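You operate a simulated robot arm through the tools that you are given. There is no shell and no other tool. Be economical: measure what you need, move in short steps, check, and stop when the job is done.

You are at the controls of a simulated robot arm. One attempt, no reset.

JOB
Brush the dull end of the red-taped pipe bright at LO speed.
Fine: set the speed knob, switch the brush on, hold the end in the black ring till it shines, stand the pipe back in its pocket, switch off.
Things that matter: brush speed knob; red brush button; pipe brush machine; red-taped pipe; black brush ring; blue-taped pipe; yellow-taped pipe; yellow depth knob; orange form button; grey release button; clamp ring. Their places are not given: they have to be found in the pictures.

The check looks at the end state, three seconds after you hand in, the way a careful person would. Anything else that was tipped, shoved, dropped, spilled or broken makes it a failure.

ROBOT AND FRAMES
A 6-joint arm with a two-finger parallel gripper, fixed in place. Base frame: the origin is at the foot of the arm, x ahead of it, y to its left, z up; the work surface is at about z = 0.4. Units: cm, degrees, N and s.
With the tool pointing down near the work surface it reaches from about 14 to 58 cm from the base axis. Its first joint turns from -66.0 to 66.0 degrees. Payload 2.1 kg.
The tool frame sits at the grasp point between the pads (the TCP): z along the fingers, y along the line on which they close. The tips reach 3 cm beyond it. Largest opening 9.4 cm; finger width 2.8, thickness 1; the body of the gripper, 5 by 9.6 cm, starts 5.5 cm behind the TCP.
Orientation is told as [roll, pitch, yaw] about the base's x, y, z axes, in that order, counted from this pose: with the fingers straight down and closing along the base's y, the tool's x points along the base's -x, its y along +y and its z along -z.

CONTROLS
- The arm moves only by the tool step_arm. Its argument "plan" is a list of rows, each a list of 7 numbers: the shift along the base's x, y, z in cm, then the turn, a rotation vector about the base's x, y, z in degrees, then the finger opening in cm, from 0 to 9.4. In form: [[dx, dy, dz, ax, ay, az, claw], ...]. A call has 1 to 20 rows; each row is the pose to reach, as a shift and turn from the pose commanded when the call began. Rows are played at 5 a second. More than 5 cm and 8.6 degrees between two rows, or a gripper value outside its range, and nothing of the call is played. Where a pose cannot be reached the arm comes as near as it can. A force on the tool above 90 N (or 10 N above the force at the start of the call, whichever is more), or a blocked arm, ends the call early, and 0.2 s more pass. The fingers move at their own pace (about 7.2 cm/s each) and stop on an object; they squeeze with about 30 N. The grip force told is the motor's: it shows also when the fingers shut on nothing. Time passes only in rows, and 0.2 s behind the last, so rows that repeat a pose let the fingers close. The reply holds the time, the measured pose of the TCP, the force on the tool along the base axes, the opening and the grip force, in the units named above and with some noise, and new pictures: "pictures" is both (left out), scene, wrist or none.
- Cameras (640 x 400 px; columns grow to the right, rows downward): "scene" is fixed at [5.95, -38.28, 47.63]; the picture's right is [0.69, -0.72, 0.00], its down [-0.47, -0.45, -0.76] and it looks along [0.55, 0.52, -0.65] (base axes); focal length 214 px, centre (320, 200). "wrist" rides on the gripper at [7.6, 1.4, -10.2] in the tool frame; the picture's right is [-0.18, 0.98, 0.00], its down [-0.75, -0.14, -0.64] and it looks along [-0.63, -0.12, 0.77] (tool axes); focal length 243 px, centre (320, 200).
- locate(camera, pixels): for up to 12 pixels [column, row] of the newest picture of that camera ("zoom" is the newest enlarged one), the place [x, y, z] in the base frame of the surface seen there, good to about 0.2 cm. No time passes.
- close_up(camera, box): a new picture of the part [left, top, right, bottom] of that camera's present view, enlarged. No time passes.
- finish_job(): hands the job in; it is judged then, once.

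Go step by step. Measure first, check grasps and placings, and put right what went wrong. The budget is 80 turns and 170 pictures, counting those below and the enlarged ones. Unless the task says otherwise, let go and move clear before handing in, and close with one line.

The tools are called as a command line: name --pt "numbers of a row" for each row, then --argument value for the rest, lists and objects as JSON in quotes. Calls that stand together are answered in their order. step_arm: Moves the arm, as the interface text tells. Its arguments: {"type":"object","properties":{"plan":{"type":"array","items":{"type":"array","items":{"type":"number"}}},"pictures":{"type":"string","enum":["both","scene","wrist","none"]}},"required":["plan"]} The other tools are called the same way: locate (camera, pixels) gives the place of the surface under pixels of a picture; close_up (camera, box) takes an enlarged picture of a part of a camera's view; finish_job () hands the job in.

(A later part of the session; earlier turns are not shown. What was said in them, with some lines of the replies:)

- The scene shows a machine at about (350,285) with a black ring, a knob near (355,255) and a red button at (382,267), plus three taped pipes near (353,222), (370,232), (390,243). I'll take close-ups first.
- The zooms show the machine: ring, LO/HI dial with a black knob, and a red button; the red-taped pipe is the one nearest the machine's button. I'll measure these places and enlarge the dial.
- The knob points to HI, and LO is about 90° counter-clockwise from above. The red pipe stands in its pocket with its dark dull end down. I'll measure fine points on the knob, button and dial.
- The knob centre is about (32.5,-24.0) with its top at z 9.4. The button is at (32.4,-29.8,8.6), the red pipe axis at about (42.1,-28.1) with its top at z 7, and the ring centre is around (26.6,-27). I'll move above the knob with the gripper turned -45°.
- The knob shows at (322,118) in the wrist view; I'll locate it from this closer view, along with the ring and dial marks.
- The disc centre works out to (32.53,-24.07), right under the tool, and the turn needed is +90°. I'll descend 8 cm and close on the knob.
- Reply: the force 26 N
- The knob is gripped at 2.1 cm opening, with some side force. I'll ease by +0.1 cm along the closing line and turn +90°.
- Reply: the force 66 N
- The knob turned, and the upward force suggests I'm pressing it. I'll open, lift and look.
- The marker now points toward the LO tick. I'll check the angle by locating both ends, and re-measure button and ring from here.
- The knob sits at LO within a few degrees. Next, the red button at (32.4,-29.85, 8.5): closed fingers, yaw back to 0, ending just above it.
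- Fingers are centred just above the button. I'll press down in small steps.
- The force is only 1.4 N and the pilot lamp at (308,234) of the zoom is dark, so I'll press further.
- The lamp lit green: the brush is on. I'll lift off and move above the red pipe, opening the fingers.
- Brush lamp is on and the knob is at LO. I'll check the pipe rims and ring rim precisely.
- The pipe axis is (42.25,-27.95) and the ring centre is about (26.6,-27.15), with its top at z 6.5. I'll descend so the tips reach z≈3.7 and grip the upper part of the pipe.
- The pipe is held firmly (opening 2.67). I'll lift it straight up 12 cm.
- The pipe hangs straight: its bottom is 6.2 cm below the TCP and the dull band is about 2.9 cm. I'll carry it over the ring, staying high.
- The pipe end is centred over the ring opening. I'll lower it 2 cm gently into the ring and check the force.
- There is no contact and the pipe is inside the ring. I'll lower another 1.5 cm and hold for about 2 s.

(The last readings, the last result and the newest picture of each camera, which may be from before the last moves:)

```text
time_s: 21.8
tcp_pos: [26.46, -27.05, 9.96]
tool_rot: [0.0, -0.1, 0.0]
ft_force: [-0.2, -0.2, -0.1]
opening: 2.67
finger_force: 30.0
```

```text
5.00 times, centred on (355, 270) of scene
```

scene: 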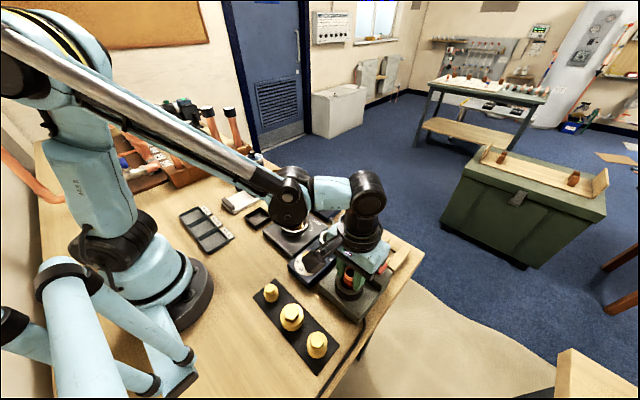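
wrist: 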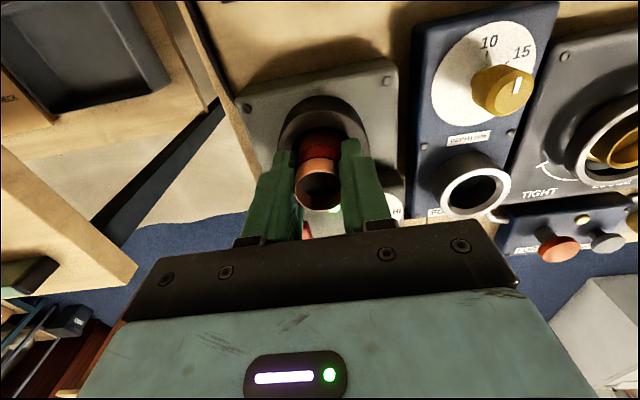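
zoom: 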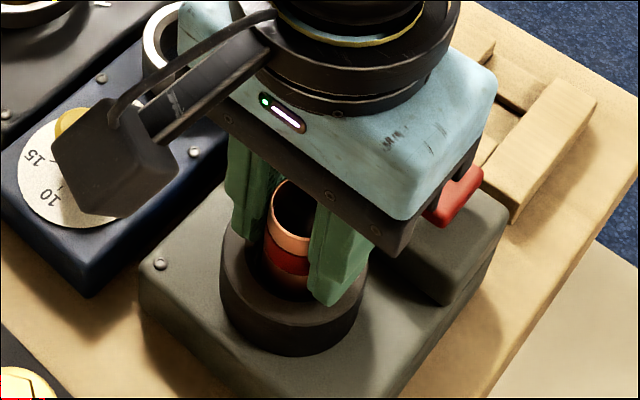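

The lamp is still glowing and there's no bad force. I'll hold 3 s more and then lift 4.5 cm to inspect the end.

step_arm --pt "0 0 0 0 0 0 1.8" --pt "0 0 0 0 0 0 1.8" --pt "0 0 0 0 0 0 1.8" --pt "0 0 0 0 0 0 1.8" --pt "0 0 0 0 0 0 1.8" --pt "0 0 0 0 0 0 1.8" --pt "0 0 0 0 0 0 1.8" --pt "0 0 0 0 0 0 1.8" --pt "0 0 0 0 0 0 1.8" --pt "0 0 0 0 0 0 1.8" --pt "0 0 0 0 0 0 1.8" --pt "0 0 0 0 0 0 1.8" --pt "0 0 0 0 0 0 1.8" --pt "0 0 0 0 0 0 1.8" --pt "0 0 0 0 0 0 1.8" --pt "0 0 1 0 0 0 1.8" --pt "0 0 2.5 0 0 0 1.8" --pt "0 0 4.5 0 0 0 1.8"

close_up --camera "scene" --box '[310, 230, 400, 310]'

```text
time_s: 25.6
tcp_pos: [26.62, -27.17, 14.29]
tool_rot: [0.0, -0.1, 0.0]
ft_force: [0.3, 0.6, 0.1]
opening: 2.68
finger_force: 30.1
```

scene: 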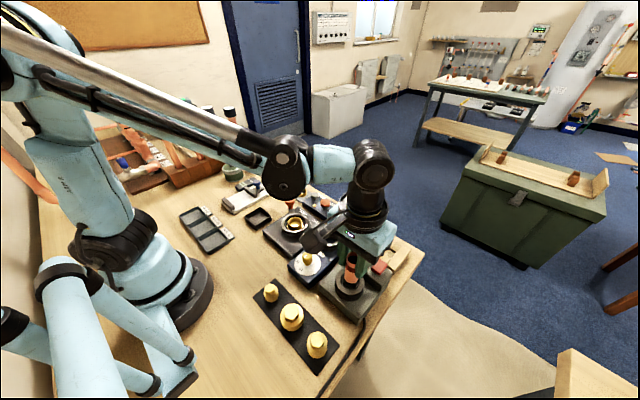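
wrist: 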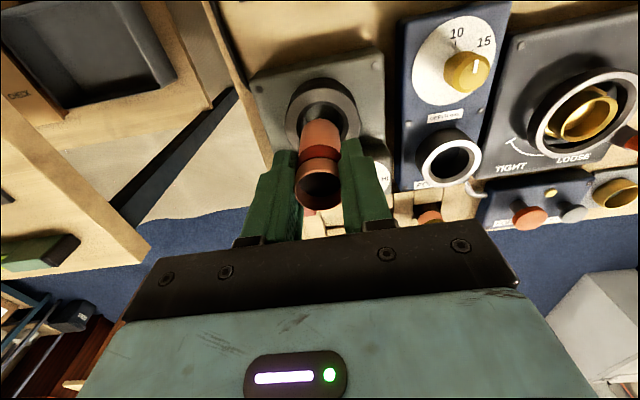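

```text
5.00 times, centred on (355, 270) of scene
```

zoom: 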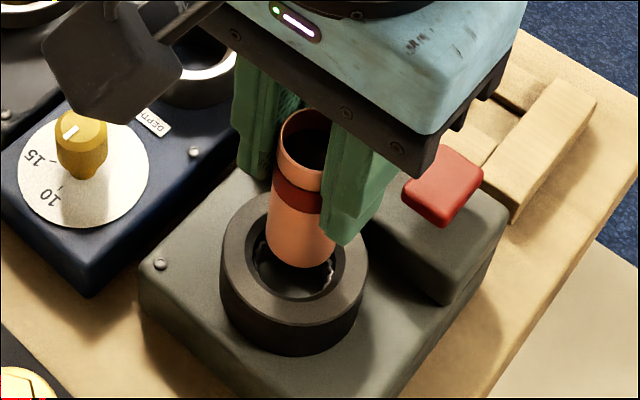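

The dull band is now bright copper down to the end (zoom (300,245)). I'll carry it back above the pocket by reversing the path.

step_arm --pt "0 0 2.2 0 0 0 1.8" --pt "0 0 4.2 0 0 0 1.8" --pt "3 -0.2 4.2 0 0 0 1.8" --pt "6 -0.4 4.2 0 0 0 1.8" --pt "9 -0.6 4.2 0 0 0 1.8" --pt "12 -0.8 4.2 0 0 0 1.8" --pt "14.5 -0.9 4.2 0 0 0 1.8" --pt "15.73 -0.93 4.2 0 0 0 1.8" --pt "15.73 -0.93 1 0 0 0 1.8" --pt "15.73 -0.93 -2 0 0 0 1.8" --pt "15.73 -0.93 -4 0 0 0 1.8" --pt "15.73 -0.93 -4 0 0 0 1.8"

close_up --camera "scene" --box '[345, 200, 425, 270]'

close_up --camera "wrist" --box '[250, 60, 410, 220]'

```text
time_s: 28.2
tcp_pos: [42.39, -28.13, 10.44]
tool_rot: [0.0, -0.1, 0.1]
ft_force: [0.4, 0.5, -0.9]
opening: 2.65
finger_force: 29.8
```

scene: 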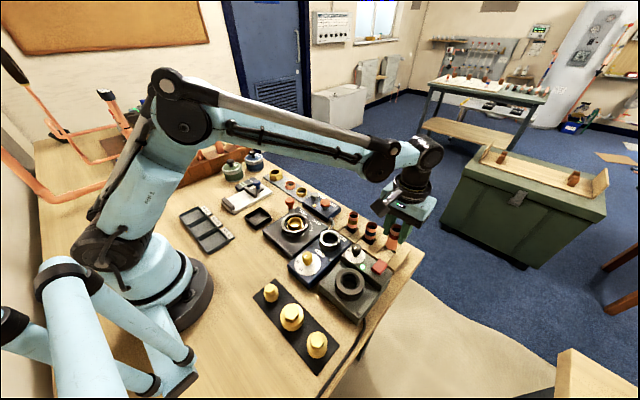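
wrist: 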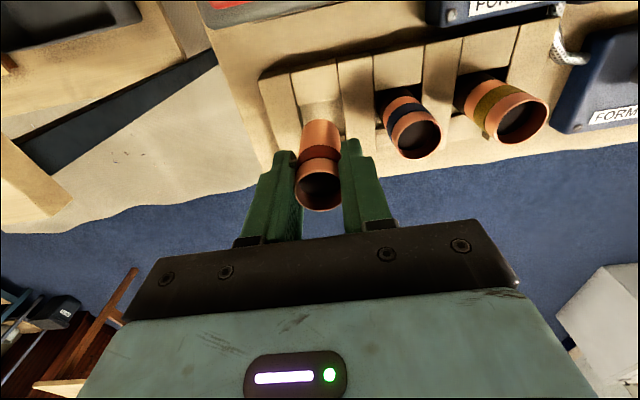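

```text
5.71 times, centred on (385, 235) of scene
```

zoom: 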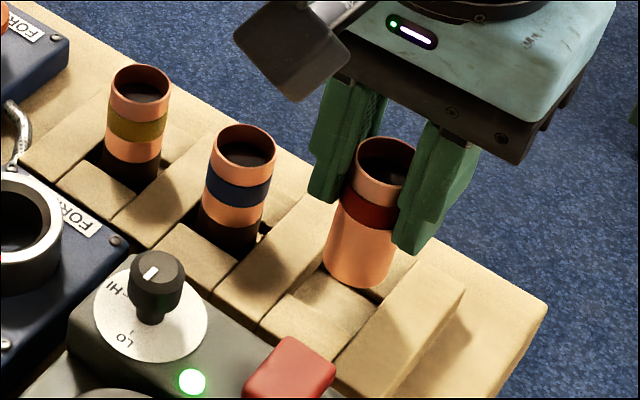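

```text
2.50 times, centred on (330, 140) of wrist
```

zoom: 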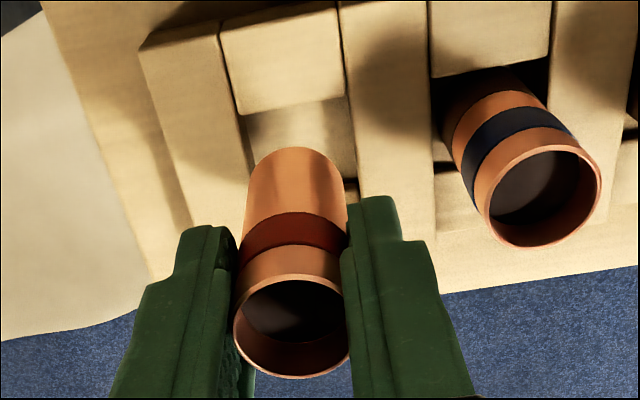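

The pipe is right above its pocket. I'll lower it 3.7 cm, watching the force.

step_arm --pt "0 0 -1 0 0 0 1.8" --pt "0 0 -2 0 0 0 1.8" --pt "0 0 -3 0 0 0 1.8" --pt "0 0 -3.5 0 0 0 1.8" --pt "0 0 -3.75 0 0 0 1.8" --pt "0 0 -3.75 0 0 0 1.8"

close_up --camera "scene" --box '[345, 200, 425, 270]'

```text
time_s: 29.6
tcp_pos: [42.31, -28.1, 6.55]
tool_rot: [0.0, 0.1, 0.0]
ft_force: [-0.9, -0.1, 2.6]
opening: 2.69
finger_force: 29.6
```

scene: 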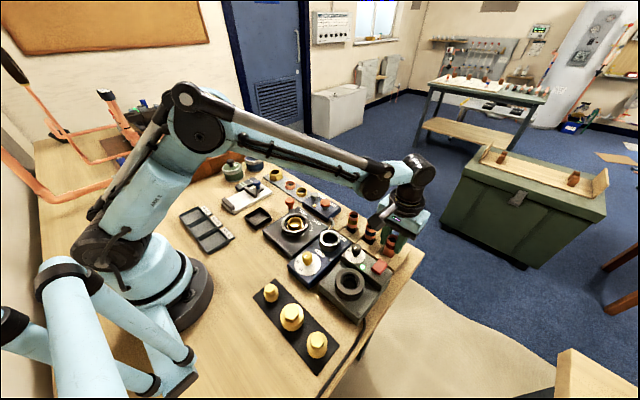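
wrist: 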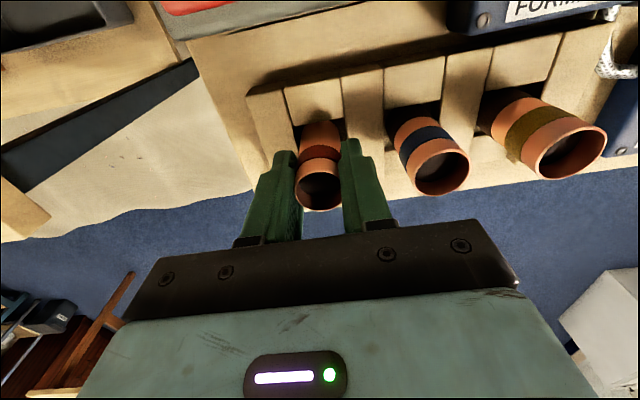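

```text
5.71 times, centred on (385, 235) of scene
```

zoom: 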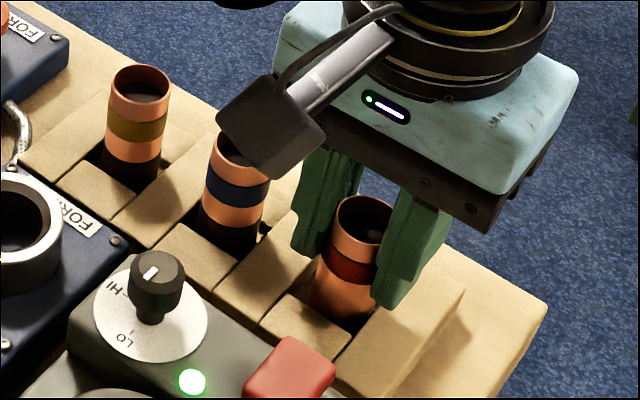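

The pipe stands on the pocket floor (small 2.6 N contact). I'll open to 4.2, lift straight up, and check it.

step_arm --pt "0 0 0 0 0 0 3" --pt "0 0 0 0 0 0 4.2" --pt "0 0 0 0 0 0 4.2" --pt "0 0 2 0 0 0 4.2" --pt "0 0 5 0 0 0 4.2" --pt "0 0 8 0 0 0 4.2" --pt "0 0 10.6 0 0 0 4.2"

close_up --camera "scene" --box '[345, 200, 425, 270]'

```text
time_s: 31.2
tcp_pos: [42.16, -28.06, 17.33]
tool_rot: [-0.1, 0.0, 0.1]
ft_force: [0.1, -0.6, 0.6]
opening: 4.22
finger_force: 0.1
```

scene: 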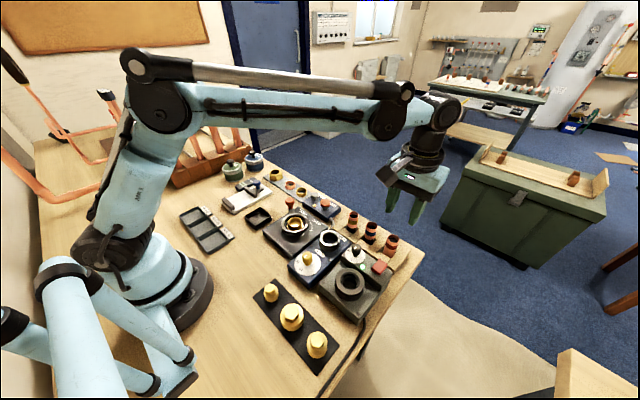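
wrist: 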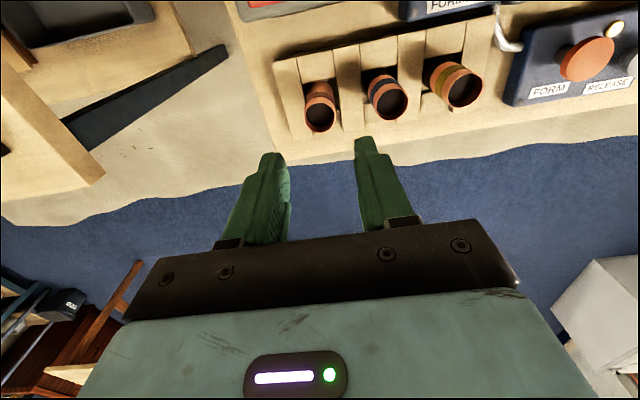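

```text
5.71 times, centred on (385, 235) of scene
```

zoom: 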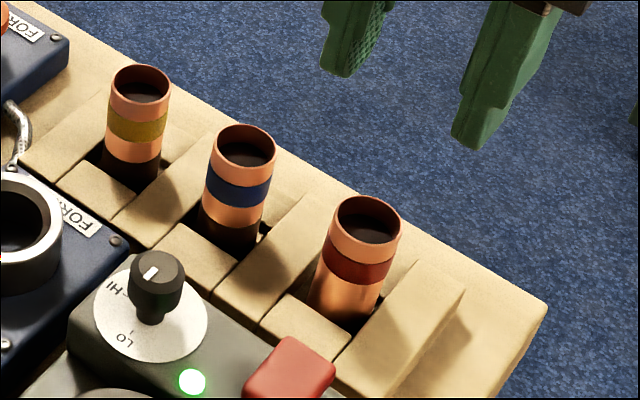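

The red pipe stands upright in its pocket, bright. Now back to the button with closed fingers, press to the same depth (TCP z≈10.65), and lift.

step_arm --pt "-2 -0.3 0 0 0 0 2" --pt "-5 -0.9 0 0 0 0 0" --pt "-8 -1.4 0 0 0 0 0" --pt "-9.7 -1.7 0 0 0 0 0" --pt "-9.7 -1.7 -2 0 0 0 0" --pt "-9.7 -1.7 -5 0 0 0 0" --pt "-9.7 -1.7 -5.7 0 0 0 0" --pt "-9.7 -1.7 -6.2 0 0 0 0" --pt "-9.7 -1.7 -6.6 0 0 0 0" --pt "-9.7 -1.7 -5 0 0 0 0" --pt "-9.7 -1.7 -2 0 0 0 0" --pt "-9.7 -1.7 1 0 0 0 0"

close_up --camera "scene" --box '[310, 210, 420, 300]'

```text
time_s: 33.8
tcp_pos: [32.7, -29.78, 18.29]
tool_rot: [0.1, 0.0, 0.0]
ft_force: [-0.2, -0.3, 0.3]
opening: 0.01
finger_force: 29.6
```

scene: 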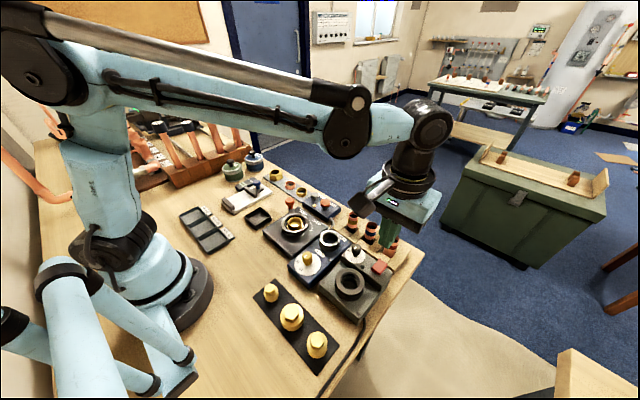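
wrist: 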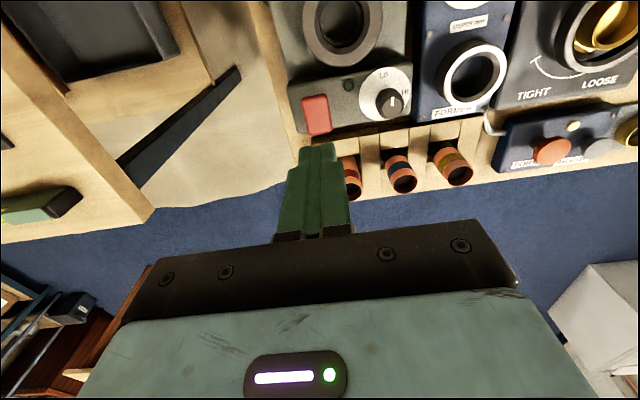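

```text
4.44 times, centred on (365, 255) of scene
```

zoom: 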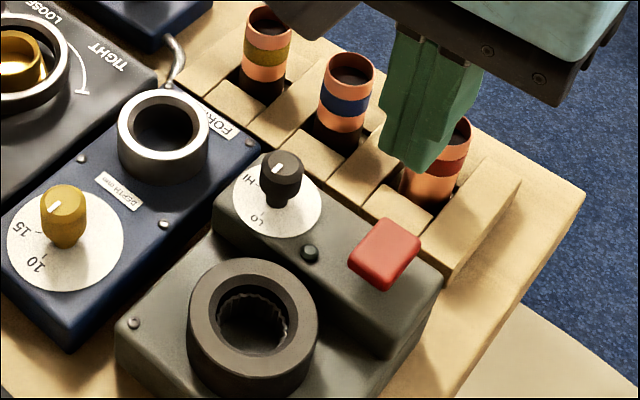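

The lamp at zoom (309,253) is dark, so the brush is off. The knob is at LO, and the bright pipe stands in its pocket with the fingers clear of everything. I'm handing in.

finish_job

```text
The job is handed in.
```

I set the speed knob to LO, brushed the dull end of the red-taped pipe bright, stood the pipe back in its pocket and switched the brush off; the job is handed in.
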